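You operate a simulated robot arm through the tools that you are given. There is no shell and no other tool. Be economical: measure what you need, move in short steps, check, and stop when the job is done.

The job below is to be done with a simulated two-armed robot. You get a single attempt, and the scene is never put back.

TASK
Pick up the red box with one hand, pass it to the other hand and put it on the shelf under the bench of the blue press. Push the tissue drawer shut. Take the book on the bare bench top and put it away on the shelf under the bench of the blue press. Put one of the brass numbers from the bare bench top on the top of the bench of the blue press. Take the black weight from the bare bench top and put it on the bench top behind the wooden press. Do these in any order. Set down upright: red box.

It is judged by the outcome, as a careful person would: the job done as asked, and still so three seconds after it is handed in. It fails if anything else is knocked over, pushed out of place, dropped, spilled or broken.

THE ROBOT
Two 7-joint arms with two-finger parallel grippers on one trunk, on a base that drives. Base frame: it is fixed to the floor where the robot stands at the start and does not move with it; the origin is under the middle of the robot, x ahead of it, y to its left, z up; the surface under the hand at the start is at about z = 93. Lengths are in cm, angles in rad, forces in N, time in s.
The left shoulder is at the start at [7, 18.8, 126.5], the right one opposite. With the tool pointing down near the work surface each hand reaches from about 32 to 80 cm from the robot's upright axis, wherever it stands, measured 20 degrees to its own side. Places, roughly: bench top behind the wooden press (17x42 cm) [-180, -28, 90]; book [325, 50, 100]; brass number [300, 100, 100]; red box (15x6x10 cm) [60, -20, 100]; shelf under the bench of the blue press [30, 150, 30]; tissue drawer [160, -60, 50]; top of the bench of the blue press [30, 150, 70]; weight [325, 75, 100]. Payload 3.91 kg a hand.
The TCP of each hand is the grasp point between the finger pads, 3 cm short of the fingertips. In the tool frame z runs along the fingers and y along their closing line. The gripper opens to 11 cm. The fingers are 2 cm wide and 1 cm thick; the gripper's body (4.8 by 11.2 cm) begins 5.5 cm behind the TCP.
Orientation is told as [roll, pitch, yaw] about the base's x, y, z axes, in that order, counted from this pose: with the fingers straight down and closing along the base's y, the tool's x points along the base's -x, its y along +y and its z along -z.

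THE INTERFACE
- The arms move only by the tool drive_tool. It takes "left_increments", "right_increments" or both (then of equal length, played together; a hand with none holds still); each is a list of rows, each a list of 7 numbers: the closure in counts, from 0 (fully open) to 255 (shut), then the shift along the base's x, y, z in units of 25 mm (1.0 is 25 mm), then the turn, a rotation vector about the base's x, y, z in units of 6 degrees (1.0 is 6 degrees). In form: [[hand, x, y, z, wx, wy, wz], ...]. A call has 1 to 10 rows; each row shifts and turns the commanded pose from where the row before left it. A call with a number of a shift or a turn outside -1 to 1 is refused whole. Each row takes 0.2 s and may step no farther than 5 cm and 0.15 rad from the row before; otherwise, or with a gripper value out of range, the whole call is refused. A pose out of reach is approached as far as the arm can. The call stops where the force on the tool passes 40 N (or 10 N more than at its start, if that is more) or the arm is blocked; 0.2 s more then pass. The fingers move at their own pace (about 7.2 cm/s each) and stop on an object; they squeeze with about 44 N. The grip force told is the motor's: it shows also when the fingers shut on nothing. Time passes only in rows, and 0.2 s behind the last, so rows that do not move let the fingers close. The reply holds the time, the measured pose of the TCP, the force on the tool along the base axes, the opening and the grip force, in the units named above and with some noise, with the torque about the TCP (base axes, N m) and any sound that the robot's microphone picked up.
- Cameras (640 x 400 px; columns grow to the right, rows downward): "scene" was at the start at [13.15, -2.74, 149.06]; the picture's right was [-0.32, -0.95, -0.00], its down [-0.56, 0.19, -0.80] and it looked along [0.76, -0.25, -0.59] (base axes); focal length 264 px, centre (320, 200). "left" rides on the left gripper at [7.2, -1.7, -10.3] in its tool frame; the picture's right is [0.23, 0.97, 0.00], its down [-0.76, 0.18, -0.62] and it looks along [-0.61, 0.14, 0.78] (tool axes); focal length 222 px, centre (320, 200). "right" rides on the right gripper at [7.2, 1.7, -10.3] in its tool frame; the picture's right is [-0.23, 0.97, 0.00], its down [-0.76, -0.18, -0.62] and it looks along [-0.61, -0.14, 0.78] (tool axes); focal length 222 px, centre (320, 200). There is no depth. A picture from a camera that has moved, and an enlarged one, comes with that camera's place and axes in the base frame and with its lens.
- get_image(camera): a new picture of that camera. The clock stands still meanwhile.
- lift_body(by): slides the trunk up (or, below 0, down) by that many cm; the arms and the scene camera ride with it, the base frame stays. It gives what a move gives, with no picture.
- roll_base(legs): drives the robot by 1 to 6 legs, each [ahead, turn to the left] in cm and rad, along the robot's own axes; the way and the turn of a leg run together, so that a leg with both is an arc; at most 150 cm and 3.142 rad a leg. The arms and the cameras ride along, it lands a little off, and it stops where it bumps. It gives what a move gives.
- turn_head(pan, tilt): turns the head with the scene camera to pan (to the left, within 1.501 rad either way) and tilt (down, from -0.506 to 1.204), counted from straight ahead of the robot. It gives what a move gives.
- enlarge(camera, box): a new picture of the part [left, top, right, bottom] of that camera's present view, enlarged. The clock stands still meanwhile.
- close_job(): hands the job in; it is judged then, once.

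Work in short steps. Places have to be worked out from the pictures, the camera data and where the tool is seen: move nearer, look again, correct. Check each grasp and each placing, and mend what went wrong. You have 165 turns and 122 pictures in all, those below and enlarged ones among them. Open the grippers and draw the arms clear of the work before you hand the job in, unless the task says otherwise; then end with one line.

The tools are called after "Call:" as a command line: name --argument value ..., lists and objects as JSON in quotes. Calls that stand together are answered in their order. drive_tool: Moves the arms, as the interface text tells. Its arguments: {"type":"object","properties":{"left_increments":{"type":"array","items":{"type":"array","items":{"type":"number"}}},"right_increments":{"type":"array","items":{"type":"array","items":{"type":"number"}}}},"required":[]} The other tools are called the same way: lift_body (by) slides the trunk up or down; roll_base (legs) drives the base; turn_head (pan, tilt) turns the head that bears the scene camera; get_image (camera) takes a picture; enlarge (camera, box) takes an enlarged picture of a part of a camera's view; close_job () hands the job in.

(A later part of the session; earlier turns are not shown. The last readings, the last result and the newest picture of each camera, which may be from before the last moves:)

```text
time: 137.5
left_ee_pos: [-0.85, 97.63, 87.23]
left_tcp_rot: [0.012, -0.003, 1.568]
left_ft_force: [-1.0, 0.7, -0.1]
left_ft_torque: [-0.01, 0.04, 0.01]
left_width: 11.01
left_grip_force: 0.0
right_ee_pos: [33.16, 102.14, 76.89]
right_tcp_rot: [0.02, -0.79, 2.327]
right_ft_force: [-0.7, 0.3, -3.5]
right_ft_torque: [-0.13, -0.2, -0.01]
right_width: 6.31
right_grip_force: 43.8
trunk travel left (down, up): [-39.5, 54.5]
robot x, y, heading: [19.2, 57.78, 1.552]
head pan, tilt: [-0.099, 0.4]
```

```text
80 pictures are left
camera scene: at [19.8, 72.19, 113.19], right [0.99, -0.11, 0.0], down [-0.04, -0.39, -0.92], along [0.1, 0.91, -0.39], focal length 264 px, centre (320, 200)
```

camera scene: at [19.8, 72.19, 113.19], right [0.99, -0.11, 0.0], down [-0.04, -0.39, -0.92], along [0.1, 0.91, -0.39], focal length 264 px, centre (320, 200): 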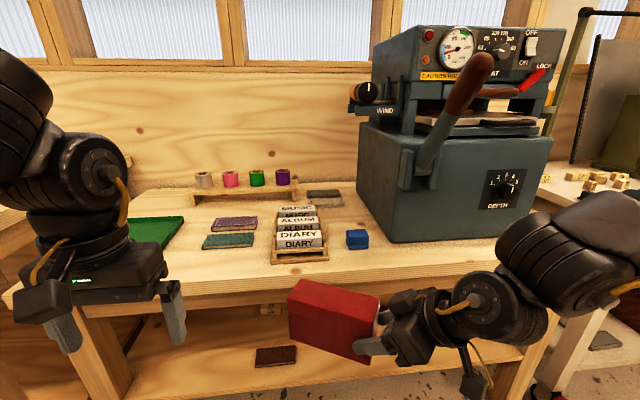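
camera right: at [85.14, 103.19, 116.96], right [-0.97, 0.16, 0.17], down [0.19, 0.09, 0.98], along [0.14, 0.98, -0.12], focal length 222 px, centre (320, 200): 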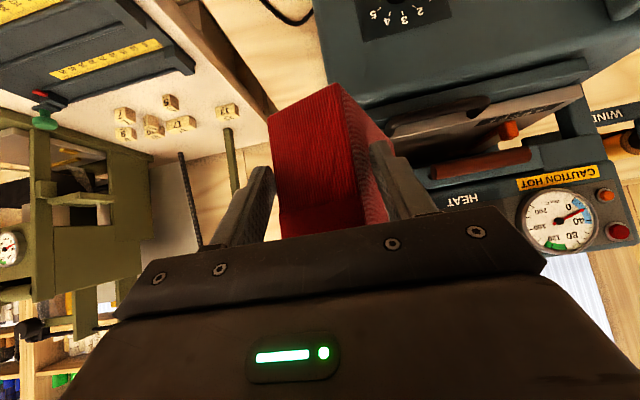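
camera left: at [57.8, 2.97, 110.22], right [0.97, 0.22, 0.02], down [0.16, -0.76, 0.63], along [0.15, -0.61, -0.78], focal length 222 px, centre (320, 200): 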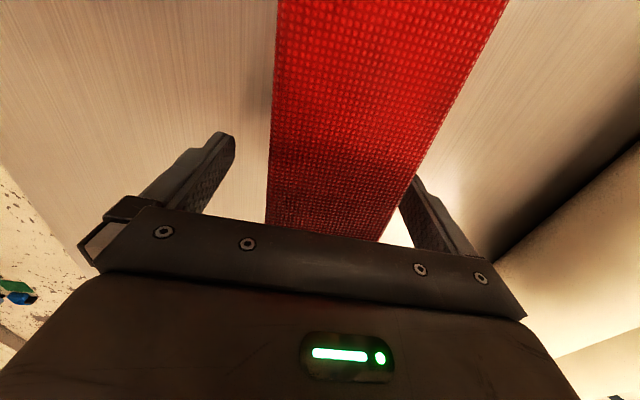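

I lower 36 cm more so the box is between shelf and bench top, then look at the shelf.

Call:
lift_body --by -36

Call:
turn_head --pan -0.2 --tilt 0.45

Call:
get_image --camera "scene"

```text
time: 141.0
left_ee_pos: [-0.86, 97.54, 51.17]
left_tcp_rot: [0.011, -0.002, 1.568]
left_ft_force: [0.3, 0.0, -0.8]
left_ft_torque: [0.01, 0.0, 0.02]
left_width: 10.98
left_grip_force: 0.1
right_ee_pos: [33.18, 102.25, 40.81]
right_tcp_rot: [0.019, -0.791, 2.325]
right_ft_force: [-0.3, -0.7, -2.9]
right_ft_torque: [-0.16, -0.19, 0.0]
right_width: 6.27
right_grip_force: 43.9
trunk travel left (down, up): [-3.5, 90.5]
robot x, y, heading: [18.65, 57.89, 1.556]
head pan, tilt: [-0.099, 0.4]
```

```text
time: 141.7
left_ee_pos: [-0.76, 97.54, 51.22]
left_tcp_rot: [0.013, 0.0, 1.567]
left_ft_force: [-0.1, 0.2, -0.7]
left_ft_torque: [0.01, 0.01, 0.01]
left_width: 10.99
left_grip_force: 0.1
right_ee_pos: [33.1, 102.13, 40.9]
right_tcp_rot: [0.018, -0.791, 2.326]
right_ft_force: [-0.1, 0.6, -3.2]
right_ft_torque: [-0.16, -0.15, 0.02]
right_width: 6.27
right_grip_force: 44.3
trunk travel left (down, up): [-3.5, 90.5]
robot x, y, heading: [19.3, 58.3, 1.556]
head pan, tilt: [-0.201, 0.45]
```

```text
79 pictures are left
camera scene: at [20.69, 71.96, 76.73], right [0.98, -0.21, 0.0], down [-0.09, -0.43, -0.9], along [0.19, 0.88, -0.44], focal length 264 px, centre (320, 200)
```

scene: 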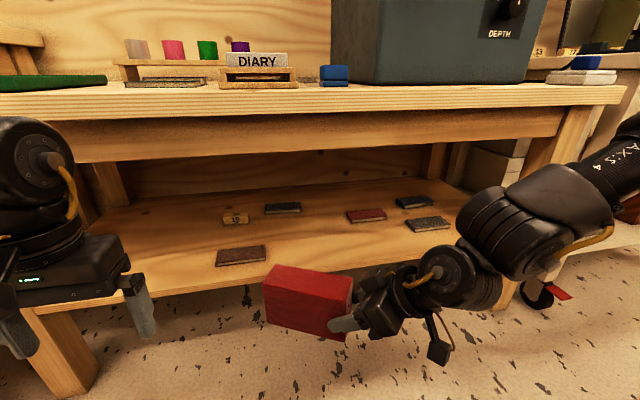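

The shelf at about z=30 is clear around x 30–48, y 127–145, and the apron bottom is at about z=62. I unyaw the right hand and extend toward the shelf.

Call:
drive_tool --right_increments '[[255, 0.4, 0.3, 0, 0, 0, -0.85], [255, 0.4, 0.4, 0, 0, 0, -0.85], [255, 0.4, 0.4, 0, 0, 0, -0.85], [255, 0.4, 0.5, 0, 0, 0, -0.85], [255, 0.4, 0.5, 0, 0, 0, -0.85], [255, 0.4, 0.5, 0, 0, 0, -0.85], [255, 0.4, 0.5, 0, 0, 0, -0.85], [255, 0.4, 0.5, 0, 0, 0, -0.85], [255, 0.4, 0.5, 0, 0, 0, -0.85], [255, 0.2, 0.3, 0, 0, 0, -0.85]]'

Call:
get_image --camera "scene"

```text
time: 143.9
left_ee_pos: [-0.67, 97.54, 51.26]
left_tcp_rot: [0.012, -0.001, 1.568]
left_ft_force: [0.1, 1.2, -0.7]
left_ft_torque: [-0.01, -0.05, -0.01]
left_width: 10.99
left_grip_force: 0.1
right_ee_pos: [48.25, 118.82, 40.42]
right_tcp_rot: [0.018, -0.79, 1.438]
right_ft_force: [-0.3, 0.3, -3.2]
right_ft_torque: [-0.22, -0.04, 0.01]
right_width: 6.27
right_grip_force: 43.7
right hand out of reach, approached as far as the arm can: row 6, 7, 8, 9, 10
trunk travel left (down, up): [-3.5, 90.5]
robot x, y, heading: [18.69, 57.93, 1.562]
head pan, tilt: [-0.201, 0.45]
```

```text
78 pictures are left
camera scene: at [20.7, 71.97, 76.72], right [0.98, -0.21, 0.0], down [-0.09, -0.43, -0.9], along [0.19, 0.88, -0.44], focal length 264 px, centre (320, 200)
```

scene: 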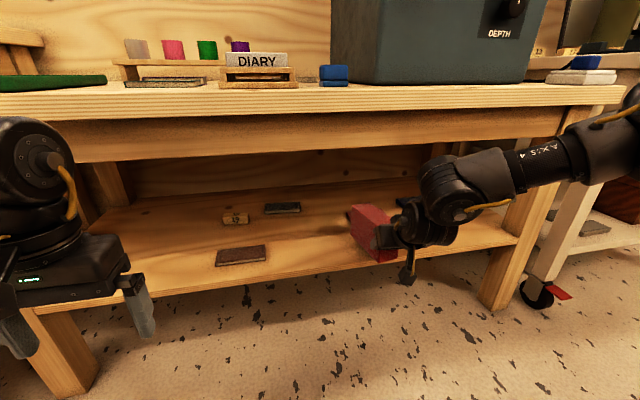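

The posture works. I drive ahead 12 cm to bring the box over the shelf.

Call:
roll_base --legs '[[12, 0]]'

Call:
get_image --camera "scene"

Call:
get_image --camera "right"

```text
time: 145.1
left_ee_pos: [-0.84, 109.69, 51.2]
left_tcp_rot: [0.011, -0.001, 1.571]
left_ft_force: [-0.1, -1.0, -0.1]
left_ft_torque: [-0.01, 0.02, 0.0]
left_width: 10.99
left_grip_force: 0.0
right_ee_pos: [48.12, 131.11, 40.38]
right_tcp_rot: [0.018, -0.788, 1.444]
right_ft_force: [0.3, -0.1, -3.1]
right_ft_torque: [-0.25, 0.0, 0.0]
right_width: 6.26
right_grip_force: 44.2
trunk travel left (down, up): [-3.5, 90.5]
robot x, y, heading: [18.47, 69.95, 1.558]
head pan, tilt: [-0.201, 0.45]
```

```text
77 pictures are left
camera scene: at [20.81, 84.1, 76.72], right [0.98, -0.21, 0.0], down [-0.09, -0.43, -0.9], along [0.19, 0.88, -0.44], focal length 264 px, centre (320, 200)
```

scene: 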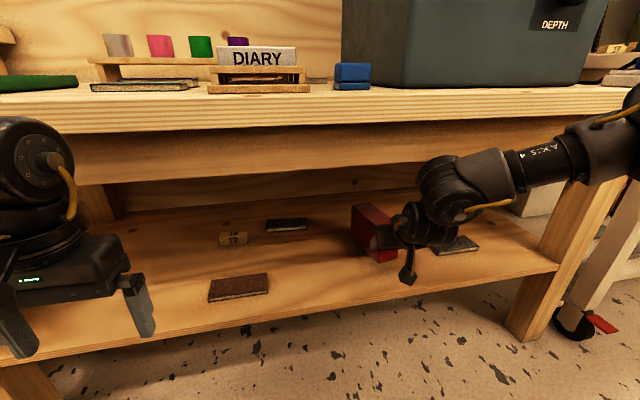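

```text
76 pictures are left
camera right: at [45.22, 118.99, 42.68], right [-0.95, 0.27, 0.17], down [0.2, 0.07, 0.98], along [0.25, 0.96, -0.12], focal length 222 px, centre (320, 200)
```

right: 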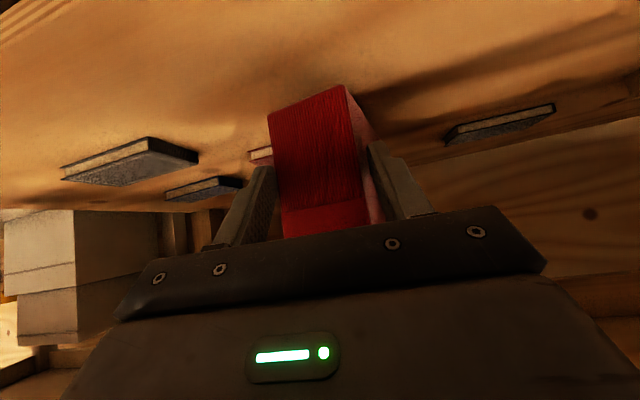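

The box is above the shelf with about 4 cm to go. I lower in small steps.

Call:
drive_tool --right_increments '[[255, 0, 0, -0.25, 0, 0, 0], [255, 0, 0, -0.25, 0, 0, 0], [255, 0, 0, -0.25, 0, 0, 0], [255, 0, 0, -0.25, 0, 0, 0], [255, 0, 0, -0.25, 0, 0, 0]]'

Call:
get_image --camera "right"

```text
time: 146.3
left_ee_pos: [-0.82, 109.58, 51.33]
left_tcp_rot: [0.011, -0.004, 1.571]
left_ft_force: [-0.1, 0.5, 0.7]
left_ft_torque: [-0.02, 0.01, 0.03]
left_width: 11.0
left_grip_force: 0.1
right_ee_pos: [48.07, 131.08, 37.61]
right_tcp_rot: [0.017, -0.792, 1.445]
right_ft_force: [-7.7, -4.8, 12.0]
right_ft_torque: [1.55, 0.2, 0.94]
right_width: 6.15
right_grip_force: 44.1
trunk travel left (down, up): [-3.5, 90.5]
robot x, y, heading: [19.09, 70.09, 1.558]
head pan, tilt: [-0.201, 0.45]
```

```text
75 pictures are left
camera right: at [45.09, 119.0, 39.83], right [-0.95, 0.27, 0.17], down [0.2, 0.07, 0.98], along [0.25, 0.96, -0.12], focal length 222 px, centre (320, 200)
```

right: 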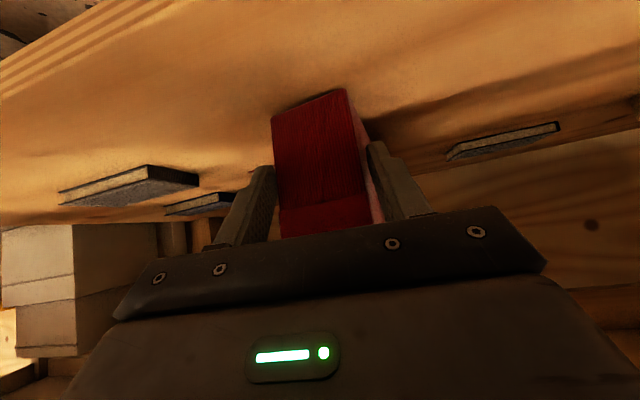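

Contact at 12 N. One small press more, then open and back out along the tool axis.

Call:
drive_tool --right_increments '[[255, 0, 0, -0.15, 0, 0, 0], [255, 0, 0, 0, 0, 0, 0]]'

Call:
drive_tool --right_increments '[[120, 0, 0, 0, 0, 0, 0], [60, 0, 0, 0, 0, 0, 0], [0, 0, 0, 0, 0, 0, 0], [0, 0, 0, 0, 0, 0, 0], [0, 0, 0, 0, 0, 0, 0], [0, 0, -0.4, 0.3, 0, 0, 0], [0, 0, -0.4, 0.3, 0, 0, 0], [0, 0, -0.5, 0.2, 0, 0, 0]]'

Call:
get_image --camera "right"

Call:
get_image --camera "scene"

```text
time: 146.9
left_ee_pos: [-0.8, 109.55, 51.26]
left_tcp_rot: [0.011, -0.004, 1.57]
left_ft_force: [0.2, 0.4, -0.1]
left_ft_torque: [0.01, -0.04, -0.02]
left_width: 11.01
left_grip_force: 0.1
right_ee_pos: [48.06, 131.17, 37.44]
right_tcp_rot: [0.02, -0.793, 1.443]
right_ft_force: [-8.4, -4.9, 23.8]
right_ft_torque: [0.5, 0.82, 0.55]
right_width: 6.15
right_grip_force: 43.5
trunk travel left (down, up): [-3.5, 90.5]
robot x, y, heading: [19.16, 69.92, 1.558]
head pan, tilt: [-0.201, 0.45]
```

```text
time: 148.7
left_ee_pos: [-0.81, 109.61, 51.18]
left_tcp_rot: [0.012, -0.001, 1.57]
left_ft_force: [0.0, 0.6, -0.9]
left_ft_torque: [-0.03, 0.02, 0.0]
left_width: 10.99
left_grip_force: 0.2
right_ee_pos: [49.07, 128.19, 39.06]
right_tcp_rot: [0.017, -0.79, 1.445]
right_ft_force: [-0.2, -0.3, -0.2]
right_ft_torque: [0.02, 0.01, 0.04]
right_width: 11.0
right_grip_force: 0.1
right hand out of reach, approached as far as the arm can: row 8
trunk travel left (down, up): [-3.5, 90.5]
robot x, y, heading: [18.92, 70.0, 1.562]
head pan, tilt: [-0.201, 0.45]
```

```text
74 pictures are left
camera right: at [46.11, 116.07, 41.32], right [-0.95, 0.27, 0.17], down [0.2, 0.07, 0.98], along [0.25, 0.96, -0.12], focal length 222 px, centre (320, 200)
```

right: 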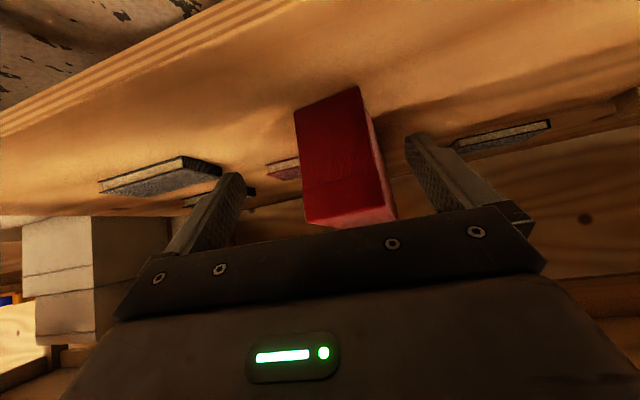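

```text
73 pictures are left
camera scene: at [20.81, 84.08, 76.73], right [0.98, -0.21, 0.0], down [-0.09, -0.43, -0.9], along [0.19, 0.88, -0.44], focal length 264 px, centre (320, 200)
```

scene: 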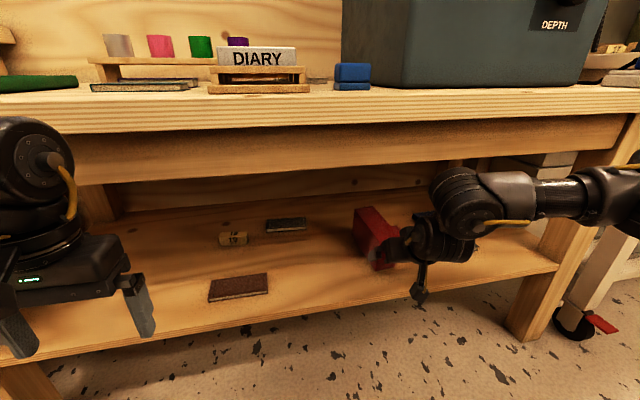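

The red box stands upright on the shelf. I back the robot out straight and verify.

Call:
roll_base --legs '[[-14, 0]]'

Call:
get_image --camera "scene"

```text
time: 150.1
left_ee_pos: [-0.97, 95.45, 51.2]
left_tcp_rot: [0.014, -0.002, 1.57]
left_ft_force: [-0.5, 0.4, -0.4]
left_ft_torque: [0.0, -0.01, -0.05]
left_width: 10.97
left_grip_force: 0.1
right_ee_pos: [48.79, 114.02, 39.04]
right_tcp_rot: [0.015, -0.788, 1.447]
right_ft_force: [0.2, -0.4, -0.1]
right_ft_torque: [-0.03, -0.02, -0.03]
right_width: 11.01
right_grip_force: 0.1
trunk travel left (down, up): [-3.5, 90.5]
robot x, y, heading: [18.81, 55.97, 1.559]
head pan, tilt: [-0.201, 0.45]
```

```text
72 pictures are left
camera scene: at [20.65, 69.9, 76.73], right [0.98, -0.21, 0.0], down [-0.09, -0.43, -0.9], along [0.19, 0.88, -0.44], focal length 264 px, centre (320, 200)
```

scene: 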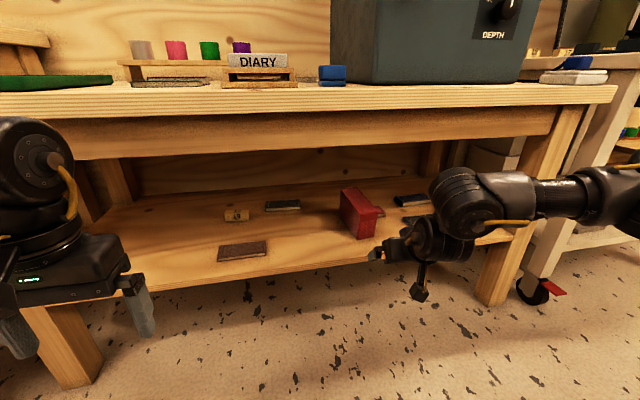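

The box is placed well. I raise the trunk back up, unpitch the right hand to neutral, and turn to face +x.

Call:
lift_body --by 78

Call:
drive_tool --right_increments '[[0, 0, -0.3, 0.2, -0.8, 0, 0], [0, 0, -0.3, 0.2, -0.8, 0, 0], [0, 0, -0.4, 0.2, -0.8, 0, 0], [0, 0, -0.5, 0.2, -0.8, 0, 0], [0, 0, -0.5, 0, -0.8, 0, 0], [0, 0, -0.5, 0, -0.8, 0, 0], [0, 0, -0.5, 0, -0.8, 0, 0.3], [0, 0, -0.5, 0, -0.8, 0, 0.4], [0, 0, -0.5, 0, -0.8, 0, 0.4], [0, 0, -0.5, 0, -0.3, 0, 0.1]]'

Call:
roll_base --legs '[[0, -1.56]]'

Call:
turn_head --pan 0 --tilt 0.3

Call:
get_image --camera "scene"

```text
refused: 78 is not a number from -40 to 40
```

```text
time: 152.3
left_ee_pos: [-0.9, 95.55, 51.23]
left_tcp_rot: [0.011, -0.004, 1.572]
left_ft_force: [0.5, -0.6, -0.8]
left_ft_torque: [0.01, 0.0, 0.02]
left_width: 11.02
left_grip_force: 0.1
right_ee_pos: [48.75, 102.68, 41.17]
right_tcp_rot: [-0.053, -0.004, 1.609]
right_ft_force: [0.5, 0.3, -0.2]
right_ft_torque: [-0.02, -0.01, -0.03]
right_width: 11.03
right_grip_force: 0.1
trunk travel left (down, up): [-3.5, 90.5]
robot x, y, heading: [18.69, 55.56, 1.565]
head pan, tilt: [-0.201, 0.45]
```

```text
time: 155.5
left_ee_pos: [48.67, 88.65, 51.04]
left_tcp_rot: [0.004, -0.003, 0.368]
left_ft_force: [0.1, 0.5, 0.2]
left_ft_torque: [0.01, 0.0, 0.0]
left_width: 11.0
left_grip_force: 0.0
right_ee_pos: [73.05, 45.72, 40.7]
right_tcp_rot: [-0.078, 0.009, 0.429]
right_ft_force: [-0.3, -1.0, -0.3]
right_ft_torque: [0.0, 0.01, 0.01]
right_width: 11.01
right_grip_force: 0.1
trunk travel left (down, up): [-3.5, 90.5]
robot x, y, heading: [18.74, 55.65, 0.371]
head pan, tilt: [-0.201, 0.45]
stopped in leg 1: the robot was blocked; the commanded pose is now the measured one
```

```text
time: 156.2
left_ee_pos: [48.82, 88.86, 50.92]
left_tcp_rot: [0.007, 0.001, 0.367]
left_ft_force: [0.7, -1.2, 0.4]
left_ft_torque: [0.02, 0.01, -0.01]
left_width: 11.0
left_grip_force: 0.1
right_ee_pos: [73.26, 45.49, 40.54]
right_tcp_rot: [-0.076, 0.014, 0.428]
right_ft_force: [0.7, -0.3, -0.6]
right_ft_torque: [0.02, 0.04, -0.02]
right_width: 11.01
right_grip_force: 0.0
trunk travel left (down, up): [-3.5, 90.5]
robot x, y, heading: [19.15, 55.84, 0.37]
head pan, tilt: [0.0, 0.3]
```

```text
71 pictures are left
camera scene: at [32.2, 61.75, 78.02], right [0.36, -0.93, 0.01], down [-0.28, -0.12, -0.95], along [0.89, 0.34, -0.3], focal length 264 px, centre (320, 200)
```

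scene: 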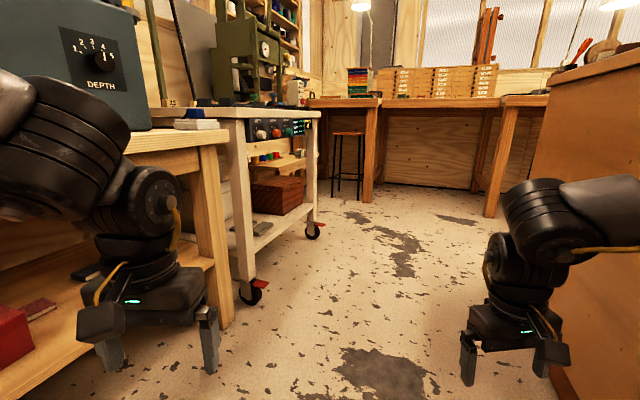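

The lift was refused (40 cm limit) and the turn stopped with the right arm low beside the table. I turn back a little, then raise in two steps.

Call:
roll_base --legs '[[0, 0.5]]'

Call:
lift_body --by 40

Call:
lift_body --by 38

Call:
roll_base --legs '[[0, -0.86]]'

Call:
get_image --camera "scene"

```text
time: 156.9
left_ee_pos: [48.68, 88.59, 51.22]
left_tcp_rot: [0.009, -0.002, 0.369]
left_ft_force: [0.5, 0.3, -0.4]
left_ft_torque: [-0.01, -0.02, -0.01]
left_width: 11.0
left_grip_force: 0.1
right_ee_pos: [73.05, 45.68, 40.64]
right_tcp_rot: [-0.076, 0.01, 0.431]
right_ft_force: [-0.4, 0.5, 0.2]
right_ft_torque: [-0.01, -0.02, 0.0]
right_width: 11.0
right_grip_force: 0.1
trunk travel left (down, up): [-3.5, 90.5]
robot x, y, heading: [19.26, 55.68, 0.378]
head pan, tilt: [0.0, 0.3]
stopped in leg 1: the robot was blocked; the commanded pose is now the measured one
```

```text
time: 160.7
left_ee_pos: [48.81, 88.36, 91.32]
left_tcp_rot: [0.013, -0.003, 0.365]
left_ft_force: [1.5, -0.4, -0.5]
left_ft_torque: [-0.04, 0.01, 0.02]
left_width: 10.98
left_grip_force: 0.1
right_ee_pos: [73.22, 45.32, 80.57]
right_tcp_rot: [-0.073, 0.009, 0.429]
right_ft_force: [-0.1, 0.6, 0.4]
right_ft_torque: [0.01, 0.01, -0.02]
right_width: 10.99
right_grip_force: 0.2
trunk travel left (down, up): [-43.5, 50.5]
robot x, y, heading: [18.8, 56.3, 0.376]
head pan, tilt: [0.0, 0.3]
```

```text
time: 164.4
left_ee_pos: [48.88, 88.46, 129.22]
left_tcp_rot: [0.011, -0.003, 0.367]
left_ft_force: [0.2, -0.2, 0.2]
left_ft_torque: [-0.02, 0.01, 0.02]
left_width: 10.99
left_grip_force: 0.1
right_ee_pos: [73.23, 45.5, 118.53]
right_tcp_rot: [-0.071, 0.011, 0.428]
right_ft_force: [0.1, -0.1, 0.2]
right_ft_torque: [0.0, 0.03, -0.03]
right_width: 10.99
right_grip_force: 0.1
trunk travel left (down, up): [-81.5, 12.5]
robot x, y, heading: [18.89, 55.93, 0.383]
head pan, tilt: [0.0, 0.3]
```

```text
time: 167.0
left_ee_pos: [63.05, 53.75, 129.34]
left_tcp_rot: [0.013, -0.003, -0.51]
left_ft_force: [-1.3, -0.7, 0.3]
left_ft_torque: [-0.02, -0.01, -0.02]
left_width: 11.0
left_grip_force: 0.0
right_ee_pos: [45.42, 7.56, 118.57]
right_tcp_rot: [-0.073, 0.007, -0.447]
right_ft_force: [-0.1, -0.2, -0.2]
right_ft_torque: [0.03, -0.02, -0.05]
right_width: 11.03
right_grip_force: 0.0
trunk travel left (down, up): [-81.5, 12.5]
robot x, y, heading: [18.95, 56.17, -0.502]
head pan, tilt: [0.0, 0.3]
```

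```text
70 pictures are left
camera scene: at [31.4, 49.38, 156.12], right [-0.48, -0.88, 0.0], down [-0.26, 0.14, -0.96], along [0.84, -0.46, -0.3], focal length 264 px, centre (320, 200)
```

scene: 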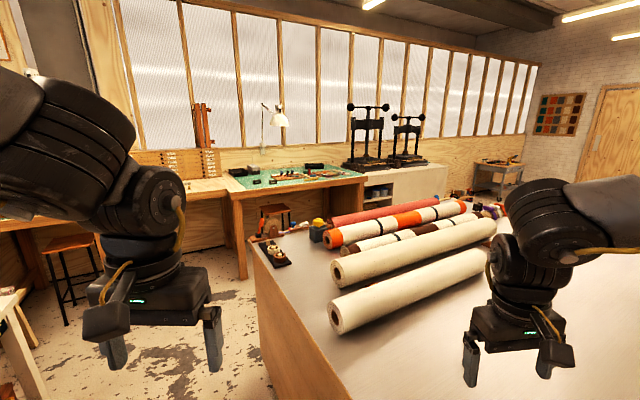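

Clear now. I face +x and look ahead along the aisle.

Call:
roll_base --legs '[[0, 0.5]]'

Call:
turn_head --pan 0.1 --tilt 0.2

Call:
get_image --camera "scene"

Call:
turn_head --pan 1.2 --tilt 0.75

Call:
get_image --camera "scene"

```text
time: 168.8
left_ee_pos: [58.93, 74.89, 129.24]
left_tcp_rot: [0.014, -0.004, -0.013]
left_ft_force: [-1.0, -0.4, 0.3]
left_ft_torque: [0.01, 0.03, 0.0]
left_width: 10.98
left_grip_force: 0.1
right_ee_pos: [65.41, 26.03, 118.52]
right_tcp_rot: [-0.071, 0.008, 0.049]
right_ft_force: [-0.4, -0.3, -0.7]
right_ft_torque: [-0.02, 0.02, -0.02]
right_width: 10.99
right_grip_force: 0.1
trunk travel left (down, up): [-81.5, 12.5]
robot x, y, heading: [18.87, 56.08, -0.006]
head pan, tilt: [0.0, 0.3]
```

```text
time: 169.5
left_ee_pos: [58.79, 75.0, 129.4]
left_tcp_rot: [0.011, -0.003, -0.014]
left_ft_force: [0.2, 0.7, -0.5]
left_ft_torque: [-0.02, -0.03, 0.01]
left_width: 11.01
left_grip_force: 0.0
right_ee_pos: [65.41, 25.98, 118.63]
right_tcp_rot: [-0.071, 0.008, 0.048]
right_ft_force: [0.8, 0.5, 0.1]
right_ft_torque: [0.0, -0.01, 0.03]
right_width: 11.01
right_grip_force: 0.0
trunk travel left (down, up): [-81.5, 12.5]
robot x, y, heading: [19.22, 56.21, -0.005]
head pan, tilt: [0.099, 0.201]
```

```text
69 pictures are left
camera scene: at [33.09, 57.09, 157.05], right [0.09, -1.0, 0.0], down [-0.2, -0.02, -0.98], along [0.98, 0.09, -0.2], focal length 264 px, centre (320, 200)
```

scene: 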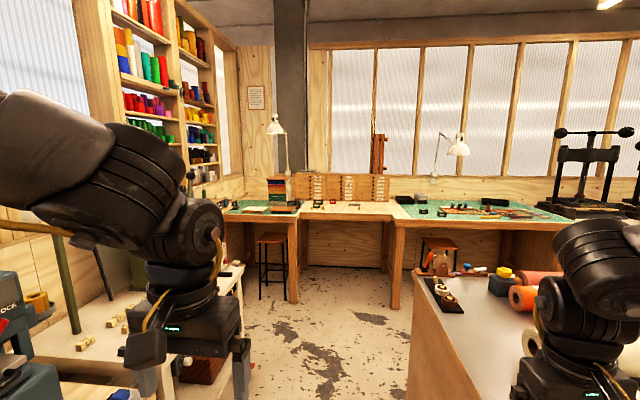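

```text
time: 170.8
left_ee_pos: [58.9, 75.02, 129.32]
left_tcp_rot: [0.01, -0.004, -0.014]
left_ft_force: [0.7, -0.1, 0.0]
left_ft_torque: [0.02, -0.04, -0.01]
left_width: 11.0
left_grip_force: 0.0
right_ee_pos: [65.5, 26.04, 118.59]
right_tcp_rot: [-0.072, 0.008, 0.048]
right_ft_force: [-0.5, -0.5, 0.4]
right_ft_torque: [0.0, 0.0, 0.02]
right_width: 11.01
right_grip_force: 0.1
trunk travel left (down, up): [-81.5, 12.5]
robot x, y, heading: [19.14, 56.4, -0.002]
head pan, tilt: [1.201, 0.75]
```

```text
68 pictures are left
camera scene: at [26.85, 63.92, 152.09], right [0.93, -0.37, 0.0], down [-0.25, -0.63, -0.73], along [0.27, 0.68, -0.68], focal length 264 px, centre (320, 200)
```

scene: 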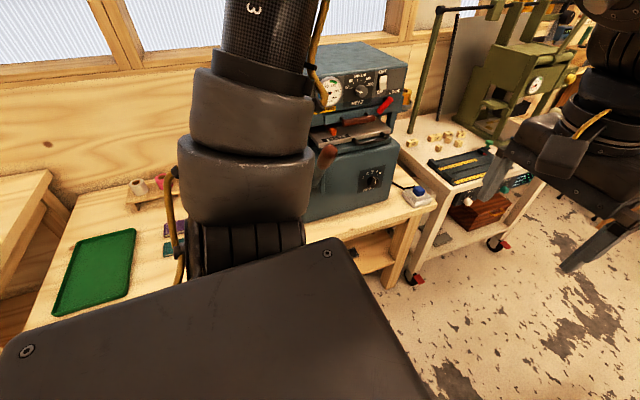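

The bare wooden section is between the two green mats (front about x 255, y 16–97). I drive ahead 180 cm along the aisle.

Call:
turn_head --pan 0.0 --tilt 0.5

Call:
roll_base --legs '[[110, 0], [70, 0]]'

Call:
get_image --camera "scene"

```text
time: 172.2
left_ee_pos: [58.84, 74.96, 129.24]
left_tcp_rot: [0.012, -0.004, -0.011]
left_ft_force: [0.8, -0.1, 0.3]
left_ft_torque: [-0.01, 0.01, 0.01]
left_width: 10.98
left_grip_force: 0.0
right_ee_pos: [65.46, 26.06, 118.46]
right_tcp_rot: [-0.072, 0.007, 0.05]
right_ft_force: [0.2, -0.2, -0.5]
right_ft_torque: [0.0, 0.02, 0.01]
right_width: 10.99
right_grip_force: 0.2
trunk travel left (down, up): [-81.5, 12.5]
robot x, y, heading: [18.65, 56.15, -0.006]
head pan, tilt: [0.0, 0.499]
```

```text
time: 181.3
left_ee_pos: [238.74, 73.57, 129.33]
left_tcp_rot: [0.011, -0.003, -0.009]
left_ft_force: [-0.5, -0.3, -0.5]
left_ft_torque: [-0.03, 0.01, -0.02]
left_width: 10.99
left_grip_force: 0.1
right_ee_pos: [245.38, 24.71, 118.51]
right_tcp_rot: [-0.072, 0.008, 0.052]
right_ft_force: [1.0, 0.8, -0.6]
right_ft_torque: [0.03, 0.0, 0.0]
right_width: 11.0
right_grip_force: 0.0
trunk travel left (down, up): [-81.5, 12.5]
robot x, y, heading: [198.97, 54.59, 0.005]
head pan, tilt: [0.0, 0.499]
```

```text
67 pictures are left
camera scene: at [212.85, 54.7, 154.3], right [0.0, -1.0, 0.0], down [-0.48, 0.0, -0.88], along [0.88, 0.0, -0.48], focal length 264 px, centre (320, 200)
```

scene: 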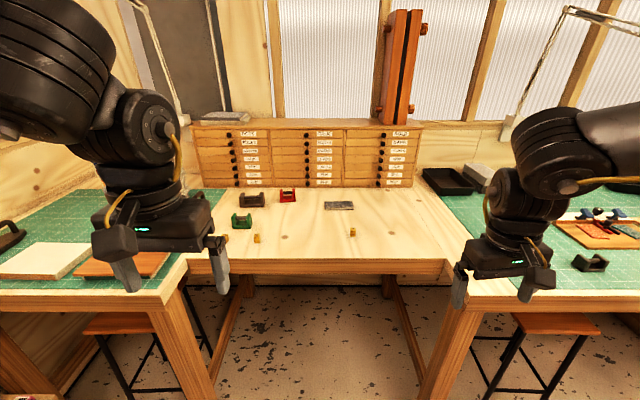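

I see the items on the bare top. I enlarge to identify them.

Call:
enlarge --camera "scene" --box '[210, 170, 390, 270]'

```text
3.56 times, centred on (300, 220) of scene
camera zoom: at [212.85, 54.7, 154.3], right [0.0, -1.0, 0.0], down [-0.48, 0.0, -0.88], along [0.88, 0.0, -0.48], focal length 938 px, centre (391, 129)
```

zoom: 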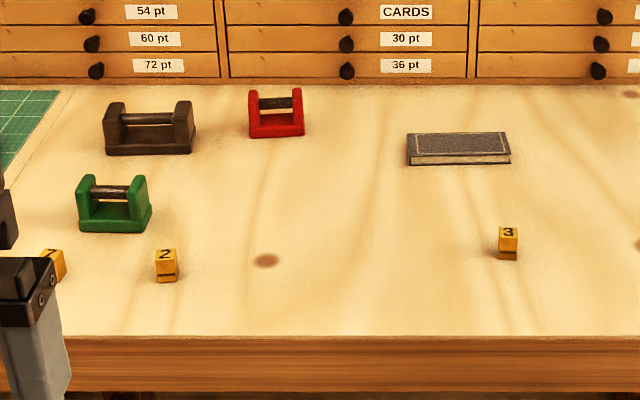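

Black weight is about [320, 86], the book about [318, 46] (long side along y), and number "3" about [297, 42]. I move into the recess by 46 cm to get close.

Call:
roll_base --legs '[[46, 0]]'

Call:
turn_head --pan 0.0 --tilt 0.8

Call:
get_image --camera "scene"

Call:
get_image --camera "right"

```text
time: 184.1
left_ee_pos: [284.31, 72.69, 129.34]
left_tcp_rot: [0.013, -0.006, -0.024]
left_ft_force: [-0.3, 0.1, -0.3]
left_ft_torque: [0.0, -0.01, 0.0]
left_width: 10.97
left_grip_force: 0.1
right_ee_pos: [290.47, 23.69, 118.66]
right_tcp_rot: [-0.071, 0.005, 0.039]
right_ft_force: [1.1, 0.5, -0.1]
right_ft_torque: [0.02, -0.04, -0.01]
right_width: 10.99
right_grip_force: 0.0
trunk travel left (down, up): [-81.5, 12.5]
robot x, y, heading: [244.01, 54.51, -0.012]
head pan, tilt: [0.0, 0.499]
```

```text
time: 184.9
left_ee_pos: [284.48, 72.77, 129.12]
left_tcp_rot: [0.014, -0.002, -0.023]
left_ft_force: [-0.3, -0.2, 0.4]
left_ft_torque: [-0.02, -0.01, -0.01]
left_width: 11.02
left_grip_force: 0.1
right_ee_pos: [290.67, 23.82, 118.58]
right_tcp_rot: [-0.071, 0.009, 0.04]
right_ft_force: [-0.4, 0.6, 0.4]
right_ft_torque: [0.03, 0.02, -0.01]
right_width: 11.0
right_grip_force: 0.1
trunk travel left (down, up): [-81.5, 12.5]
robot x, y, heading: [244.57, 54.43, -0.017]
head pan, tilt: [0.0, 0.799]
```

```text
65 pictures are left
camera scene: at [257.39, 54.2, 151.69], right [-0.01, -1.0, 0.0], down [-0.72, 0.01, -0.7], along [0.7, -0.01, -0.72], focal length 264 px, centre (320, 200)
```

scene: 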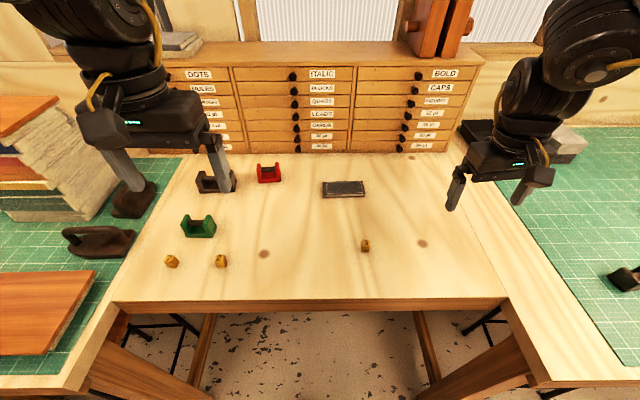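

```text
64 pictures are left
camera right: at [283.49, 25.94, 128.91], right [0.19, 0.98, -0.07], down [0.77, -0.1, 0.63], along [0.61, -0.17, -0.78], focal length 222 px, centre (320, 200)
```

right: 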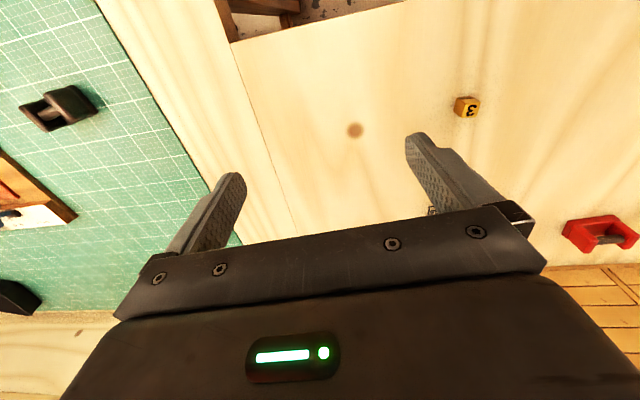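

Triangulation gives a bench top of z≈94 and number "3" at [296.3, 42.2]. I move 6 cm closer, then yaw the right hand 60° inward, the posture that worked at the handover.

Call:
roll_base --legs '[[6, 0.01]]'

Call:
drive_tool --right_increments '[[0, 0, 0.2, 0, 0, 0, 1], [0, 0, 0.2, 0, 0, 0, 1], [0, -0.1, 0.2, 0, 0, 0, 1], [0, -0.1, 0.2, 0, 0, 0, 1], [0, -0.1, 0.2, 0, 0, 0, 1], [0, -0.1, 0.2, 0, 0, 0, 1], [0, -0.1, 0.2, 0, 0, 0, 1], [0, -0.1, 0.2, 0, 0, 0, 1], [0, -0.1, 0.2, 0, 0, 0, 1], [0, -0.1, 0.2, 0, 0, 0, 1]]'

Call:
drive_tool --right_increments '[[0, 0, 0.1, 0, 0.85, -0.5, 0], [0, 0, 0.1, 0, 0.85, -0.5, 0], [0, 0, 0.1, 0, 0.85, -0.5, 0], [0, 0, 0.1, 0, 0.85, -0.5, 0], [0, 0, 0.1, 0, 0.85, -0.5, 0], [0, 0, 0.1, 0, 0.85, -0.5, 0], [0, 0, 0.1, 0, 0.85, -0.5, 0]]'

Call:
get_image --camera "right"

```text
time: 185.8
left_ee_pos: [288.8, 73.1, 129.8]
left_tcp_rot: [0.014, -0.016, -0.015]
left_ft_force: [-0.9, -0.4, 0.2]
left_ft_torque: [0.02, -0.07, -0.02]
left_width: 10.99
left_grip_force: 0.1
right_ee_pos: [295.62, 24.12, 119.21]
right_tcp_rot: [-0.071, -0.006, 0.051]
right_ft_force: [-1.6, -0.1, 1.2]
right_ft_torque: [0.03, -0.08, 0.01]
right_width: 11.0
right_grip_force: 0.1
trunk travel left (down, up): [-81.5, 12.5]
robot x, y, heading: [250.63, 54.57, -0.006]
head pan, tilt: [0.0, 0.799]
```

```text
time: 188.0
left_ee_pos: [290.08, 73.09, 129.41]
left_tcp_rot: [0.013, -0.007, -0.015]
left_ft_force: [-0.2, 0.2, -0.6]
left_ft_torque: [0.03, 0.03, 0.0]
left_width: 11.0
left_grip_force: 0.1
right_ee_pos: [294.59, 29.17, 118.73]
right_tcp_rot: [-0.069, 0.005, 1.1]
right_ft_force: [0.8, -0.7, -0.5]
right_ft_torque: [-0.01, 0.02, -0.03]
right_width: 11.02
right_grip_force: 0.1
trunk travel left (down, up): [-81.5, 12.5]
robot x, y, heading: [250.53, 54.36, -0.003]
head pan, tilt: [0.0, 0.799]
```

```text
time: 189.6
left_ee_pos: [289.98, 72.88, 129.42]
left_tcp_rot: [0.014, -0.008, -0.018]
left_ft_force: [0.6, -0.6, -0.6]
left_ft_torque: [-0.02, 0.01, 0.01]
left_width: 11.01
left_grip_force: 0.1
right_ee_pos: [294.71, 30.74, 118.73]
right_tcp_rot: [-0.121, -0.72, 1.117]
right_ft_force: [-0.5, 0.9, 0.0]
right_ft_torque: [0.01, 0.01, 0.02]
right_width: 11.02
right_grip_force: 0.1
trunk travel left (down, up): [-81.5, 12.5]
robot x, y, heading: [250.44, 54.06, -0.007]
head pan, tilt: [0.0, 0.799]
```

```text
63 pictures are left
camera right: at [286.74, 21.26, 121.71], right [-0.76, 0.65, 0.06], down [0.16, 0.09, 0.98], along [0.63, 0.76, -0.17], focal length 222 px, centre (320, 200)
```

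right: 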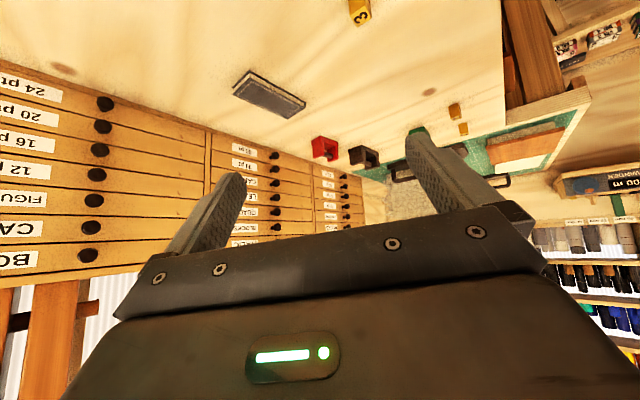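

No limits. I straighten a small roll and come to about 7 cm over number "3".

Call:
drive_tool --right_increments '[[0, 0.07, 0.69, -0.95, 0.38, 0.78, 0.76], [0, 0.07, 0.69, -0.95, 0, 0, 0], [0, 0.07, 0.69, -0.95, 0, 0, 0], [0, 0.07, 0.69, -0.95, 0, 0, 0], [0, 0.07, 0.69, -0.95, 0, 0, 0], [0, 0.07, 0.67, -0.95, 0, 0, 0]]'

Call:
get_image --camera "right"

Call:
get_image --camera "scene"

```text
time: 191.0
left_ee_pos: [290.16, 73.25, 129.45]
left_tcp_rot: [0.013, -0.005, -0.015]
left_ft_force: [0.2, -0.3, 0.0]
left_ft_torque: [-0.01, -0.03, 0.0]
left_width: 10.97
left_grip_force: 0.1
right_ee_pos: [295.79, 41.29, 104.5]
right_tcp_rot: [-0.003, -0.717, 1.117]
right_ft_force: [-0.4, -0.8, 0.0]
right_ft_torque: [-0.04, -0.03, 0.02]
right_width: 10.99
right_grip_force: 0.0
trunk travel left (down, up): [-81.5, 12.5]
robot x, y, heading: [250.04, 54.29, -0.008]
head pan, tilt: [0.0, 0.799]
```

```text
62 pictures are left
camera right: at [288.98, 31.06, 107.56], right [-0.8, 0.58, 0.15], down [0.23, 0.07, 0.97], along [0.55, 0.81, -0.19], focal length 222 px, centre (320, 200)
```

right: 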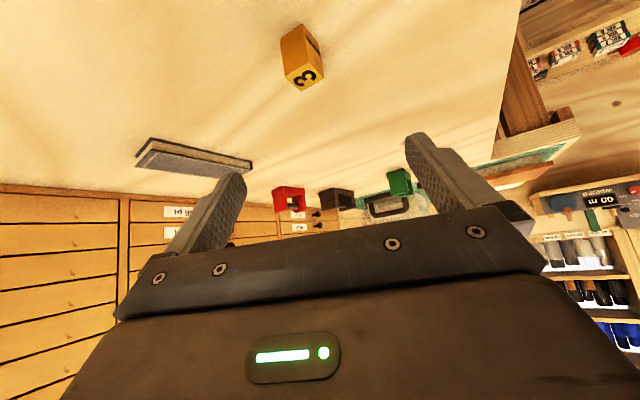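

```text
61 pictures are left
camera scene: at [263.46, 54.34, 151.68], right [0.0, -1.0, 0.0], down [-0.72, 0.0, -0.7], along [0.7, 0.0, -0.72], focal length 264 px, centre (320, 200)
```

scene: 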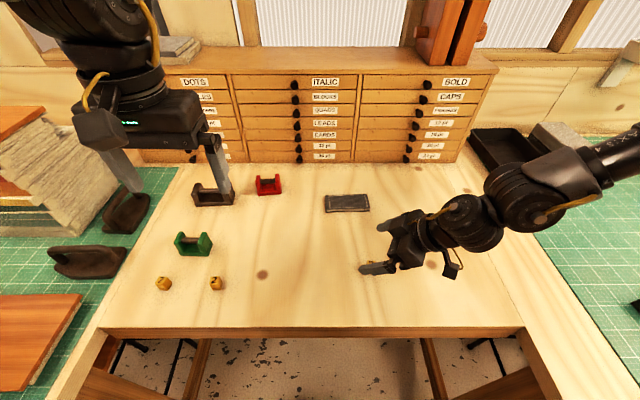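

Cube location confirmed at [296.3, 42.1]. I yaw the hand about 26° more to square with the cube, then descend.

Call:
drive_tool --right_increments '[[0, 0.06, -0.05, -0.3, 0, 0, 1], [0, 0.06, -0.05, -0.3, 0, 0, 1], [0, 0.06, -0.05, -0.3, 0, 0, 1], [0, 0.05, -0.05, -0.3, 0, 0, 1], [0, 0, 0, -0.2, 0, 0, 0.3]]'

Call:
get_image --camera "right"

```text
time: 192.2
left_ee_pos: [289.93, 73.07, 129.48]
left_tcp_rot: [0.012, -0.006, -0.016]
left_ft_force: [0.6, 0.3, -0.1]
left_ft_torque: [0.01, -0.02, -0.03]
left_width: 10.98
left_grip_force: 0.1
right_ee_pos: [295.76, 39.38, 102.67]
right_tcp_rot: [-0.001, -0.718, 1.57]
right_ft_force: [0.0, 0.7, 0.5]
right_ft_torque: [0.02, 0.01, 0.03]
right_width: 10.99
right_grip_force: 0.2
right hand out of reach, approached as far as the arm can: row 2, 3, 4, 5
trunk travel left (down, up): [-81.5, 12.5]
robot x, y, heading: [250.36, 54.07, -0.002]
head pan, tilt: [0.0, 0.799]
```

```text
60 pictures are left
camera right: at [294.13, 27.17, 105.79], right [-0.97, 0.17, 0.15], down [0.18, 0.16, 0.97], along [0.15, 0.97, -0.19], focal length 222 px, centre (320, 200)
```

right: 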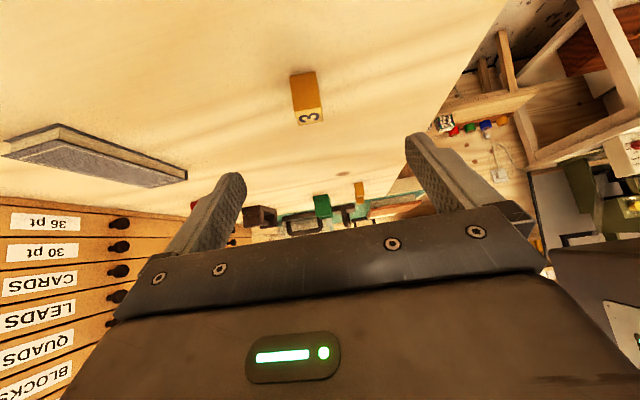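

It's at its limit at 90°. I come back 15° of yaw and descend to the cube.

Call:
drive_tool --right_increments '[[0, 0, 0.1, 0, 0, 0, -1], [0, 0, 0.2, -0.3, 0, 0, -1], [0, 0.05, 0.25, -0.5, 0, 0, -0.5], [0, 0.03, 0.02, -0.5, 0, 0, 0], [0, 0, 0, -0.5, 0, 0, 0], [0, 0, 0, -0.4, 0, 0, 0]]'

Call:
get_image --camera "right"

```text
time: 193.6
left_ee_pos: [289.98, 73.04, 129.37]
left_tcp_rot: [0.013, -0.006, -0.016]
left_ft_force: [-0.4, -0.5, 0.0]
left_ft_torque: [0.01, 0.02, 0.01]
left_width: 10.99
left_grip_force: 0.1
right_ee_pos: [295.33, 37.84, 101.07]
right_tcp_rot: [-0.003, -0.716, 1.305]
right_ft_force: [0.0, -1.1, -0.3]
right_ft_torque: [0.01, 0.01, 0.01]
right_width: 10.97
right_grip_force: 0.1
right hand out of reach, approached as far as the arm can: row 2, 3, 4, 5, 6
trunk travel left (down, up): [-81.5, 12.5]
robot x, y, heading: [250.54, 54.05, -0.006]
head pan, tilt: [0.0, 0.799]
```

```text
59 pictures are left
camera right: at [290.56, 26.57, 104.26], right [-0.89, 0.42, 0.15], down [0.21, 0.11, 0.97], along [0.39, 0.9, -0.19], focal length 222 px, centre (320, 200)
```

right: 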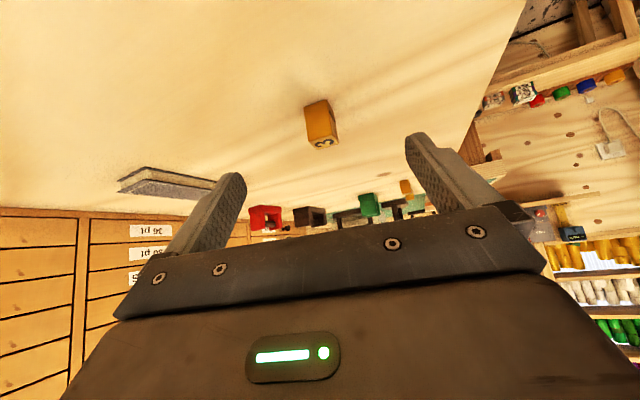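

The limit comes from height relative to the shoulder. I raise the hand a little to shift inward, then lower the trunk instead.

Call:
drive_tool --right_increments '[[0, 0, 0.2, 0.6, 0, 0, 0], [0, 0.1, 0.5, 0.6, 0, 0, 0], [0, 0.1, 0.5, 0.4, 0, 0, 0]]'

Call:
lift_body --by -6

Call:
get_image --camera "right"

```text
time: 194.4
left_ee_pos: [290.13, 73.24, 129.37]
left_tcp_rot: [0.011, -0.007, -0.016]
left_ft_force: [-0.1, 0.5, -0.6]
left_ft_torque: [0.0, 0.01, -0.01]
left_width: 11.01
left_grip_force: 0.0
right_ee_pos: [295.84, 40.82, 105.15]
right_tcp_rot: [0.001, -0.715, 1.304]
right_ft_force: [0.1, -0.4, 0.5]
right_ft_torque: [0.0, -0.01, -0.01]
right_width: 10.99
right_grip_force: 0.2
trunk travel left (down, up): [-81.5, 12.5]
robot x, y, heading: [250.43, 54.35, -0.001]
head pan, tilt: [0.0, 0.799]
```

```text
time: 195.4
left_ee_pos: [289.93, 73.11, 123.41]
left_tcp_rot: [0.011, -0.007, -0.017]
left_ft_force: [0.1, 0.3, -0.2]
left_ft_torque: [0.0, 0.01, 0.0]
left_width: 11.0
left_grip_force: 0.0
right_ee_pos: [295.75, 40.75, 98.99]
right_tcp_rot: [0.0, -0.717, 1.307]
right_ft_force: [1.2, -0.9, 0.0]
right_ft_torque: [0.02, 0.0, 0.0]
right_width: 11.01
right_grip_force: 0.0
trunk travel left (down, up): [-75.5, 18.5]
robot x, y, heading: [250.27, 54.32, -0.007]
head pan, tilt: [0.0, 0.799]
```

```text
58 pictures are left
camera right: at [291.05, 29.55, 102.21], right [-0.89, 0.42, 0.15], down [0.21, 0.11, 0.97], along [0.39, 0.9, -0.19], focal length 222 px, centre (320, 200)
```

right: 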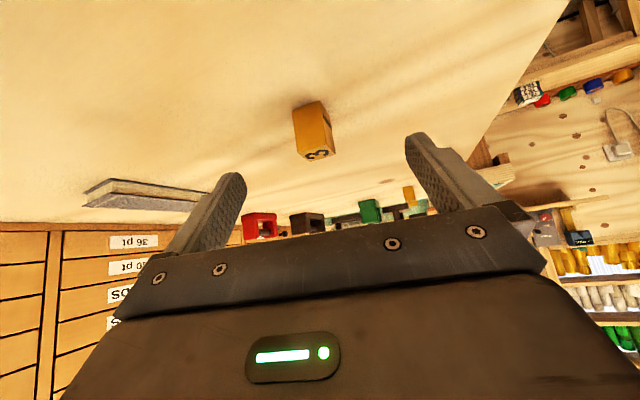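

Aligned. I lower 2.3 cm more and close on the cube.

Call:
lift_body --by -2.3

Call:
drive_tool --right_increments '[[255, 0, 0, 0, 0, 0, 0], [255, 0, 0, 0, 0, 0, 0], [255, 0, 0, 0, 0, 0, 0], [255, 0, 0, 0, 0, 0, 0], [255, 0, 0, 0, 0, 0, 0], [255, 0, 0, 0, 0, 0, 0], [255, 0, 0, 0, 0, 0, 0], [255, 0, 0, 0, 0, 0, 0]]'

Call:
get_image --camera "right"

```text
time: 196.1
left_ee_pos: [289.92, 73.1, 121.05]
left_tcp_rot: [0.012, -0.006, -0.016]
left_ft_force: [-0.1, 0.6, 0.1]
left_ft_torque: [-0.02, 0.03, 0.0]
left_width: 11.03
left_grip_force: 0.1
right_ee_pos: [295.82, 40.84, 96.82]
right_tcp_rot: [-0.002, -0.717, 1.304]
right_ft_force: [-0.2, -0.6, -0.5]
right_ft_torque: [0.0, 0.01, 0.01]
right_width: 10.99
right_grip_force: 0.1
trunk travel left (down, up): [-73.2, 20.8]
robot x, y, heading: [250.14, 54.49, -0.008]
head pan, tilt: [0.0, 0.799]
```

```text
time: 197.9
left_ee_pos: [289.87, 73.06, 121.12]
left_tcp_rot: [0.013, -0.005, -0.016]
left_ft_force: [-0.1, -0.1, 0.2]
left_ft_torque: [0.02, 0.01, -0.02]
left_width: 11.0
left_grip_force: 0.0
right_ee_pos: [295.74, 40.94, 96.74]
right_tcp_rot: [0.0, -0.718, 1.305]
right_ft_force: [-0.5, 0.4, 1.8]
right_ft_torque: [0.05, 0.02, 0.01]
right_width: 1.95
right_grip_force: 44.0
trunk travel left (down, up): [-73.2, 20.8]
robot x, y, heading: [250.6, 54.23, -0.003]
head pan, tilt: [0.0, 0.799]
```

```text
57 pictures are left
camera right: at [291.05, 29.55, 99.91], right [-0.89, 0.42, 0.15], down [0.21, 0.11, 0.97], along [0.39, 0.9, -0.19], focal length 222 px, centre (320, 200)
```

right: 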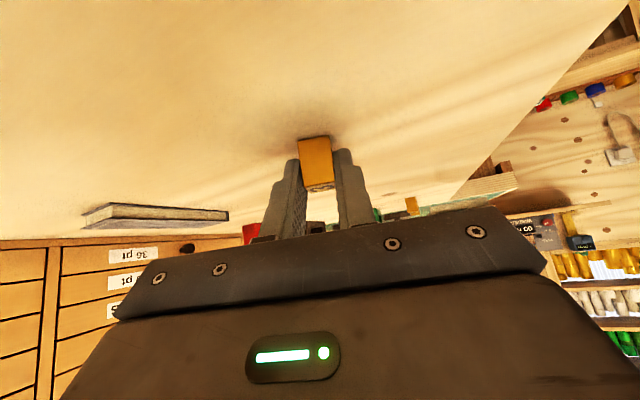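

Got the number (opening 1.95). The right hand retreats to its side with it, while the left comes over toward the book, pitching 45° forward.

Call:
drive_tool --right_increments '[[255, 0, 0, 0.8, 0, 0, 0], [255, 0, 0, 0.8, 0, 0, 0], [255, -0.1, -0.8, 0.5, 0, 0, -0.5], [255, -0.1, -0.8, 0.5, 0, 0, -0.5], [255, -0.1, -0.8, 0.5, 0, 0, -0.5], [255, -0.1, -0.8, 0.5, 0, 0, -0.5], [255, -0.1, -0.8, 0.5, 0, 0, -0.5], [255, -0.1, -0.8, 0.3, 0, 0, -0.5], [255, -0.1, -0.8, 0, 0, 0, -0.5], [255, -0.1, -0.8, 0, 0, 0, -0.5]]' --left_increments '[[255, 0, 0, 0, 0, 0, 0], [255, 0, 0, 0, 0, 0, 0], [255, 0.4, -0.5, -0.2, 0, -0.75, 0], [255, 0.4, -0.7, -0.3, 0, -0.75, 0], [255, 0.4, -0.9, -0.4, 0, -0.75, 0], [255, 0.4, -0.9, -0.4, 0, -0.75, 0], [255, 0.4, -0.9, -0.4, 0, -0.75, 0], [255, 0.4, -0.9, -0.4, 0, -0.75, 0], [255, 0.4, -0.9, -0.4, 0, -0.75, 0], [255, 0.4, -0.9, -0.4, 0, -0.75, 0]]'

Call:
get_image --camera "scene"

```text
time: 200.1
left_ee_pos: [298.13, 56.26, 114.23]
left_tcp_rot: [0.028, -0.637, -0.023]
left_ft_force: [-0.4, -0.3, 0.7]
left_ft_torque: [0.0, 0.02, 0.03]
left_width: 0.0
left_grip_force: 37.5
right_ee_pos: [293.69, 24.85, 107.66]
right_tcp_rot: [0.002, -0.72, 0.883]
right_ft_force: [0.3, -0.1, -0.9]
right_ft_torque: [0.0, -0.03, -0.01]
right_width: 1.95
right_grip_force: 44.1
trunk travel left (down, up): [-73.2, 20.8]
robot x, y, heading: [250.36, 54.17, -0.005]
head pan, tilt: [0.0, 0.799]
```

```text
56 pictures are left
camera scene: at [263.35, 53.97, 143.39], right [0.0, -1.0, 0.0], down [-0.72, 0.01, -0.7], along [0.7, 0.0, -0.72], focal length 264 px, centre (320, 200)
```

scene: 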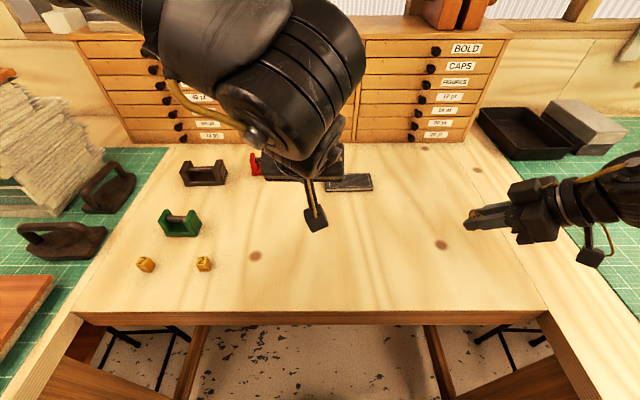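

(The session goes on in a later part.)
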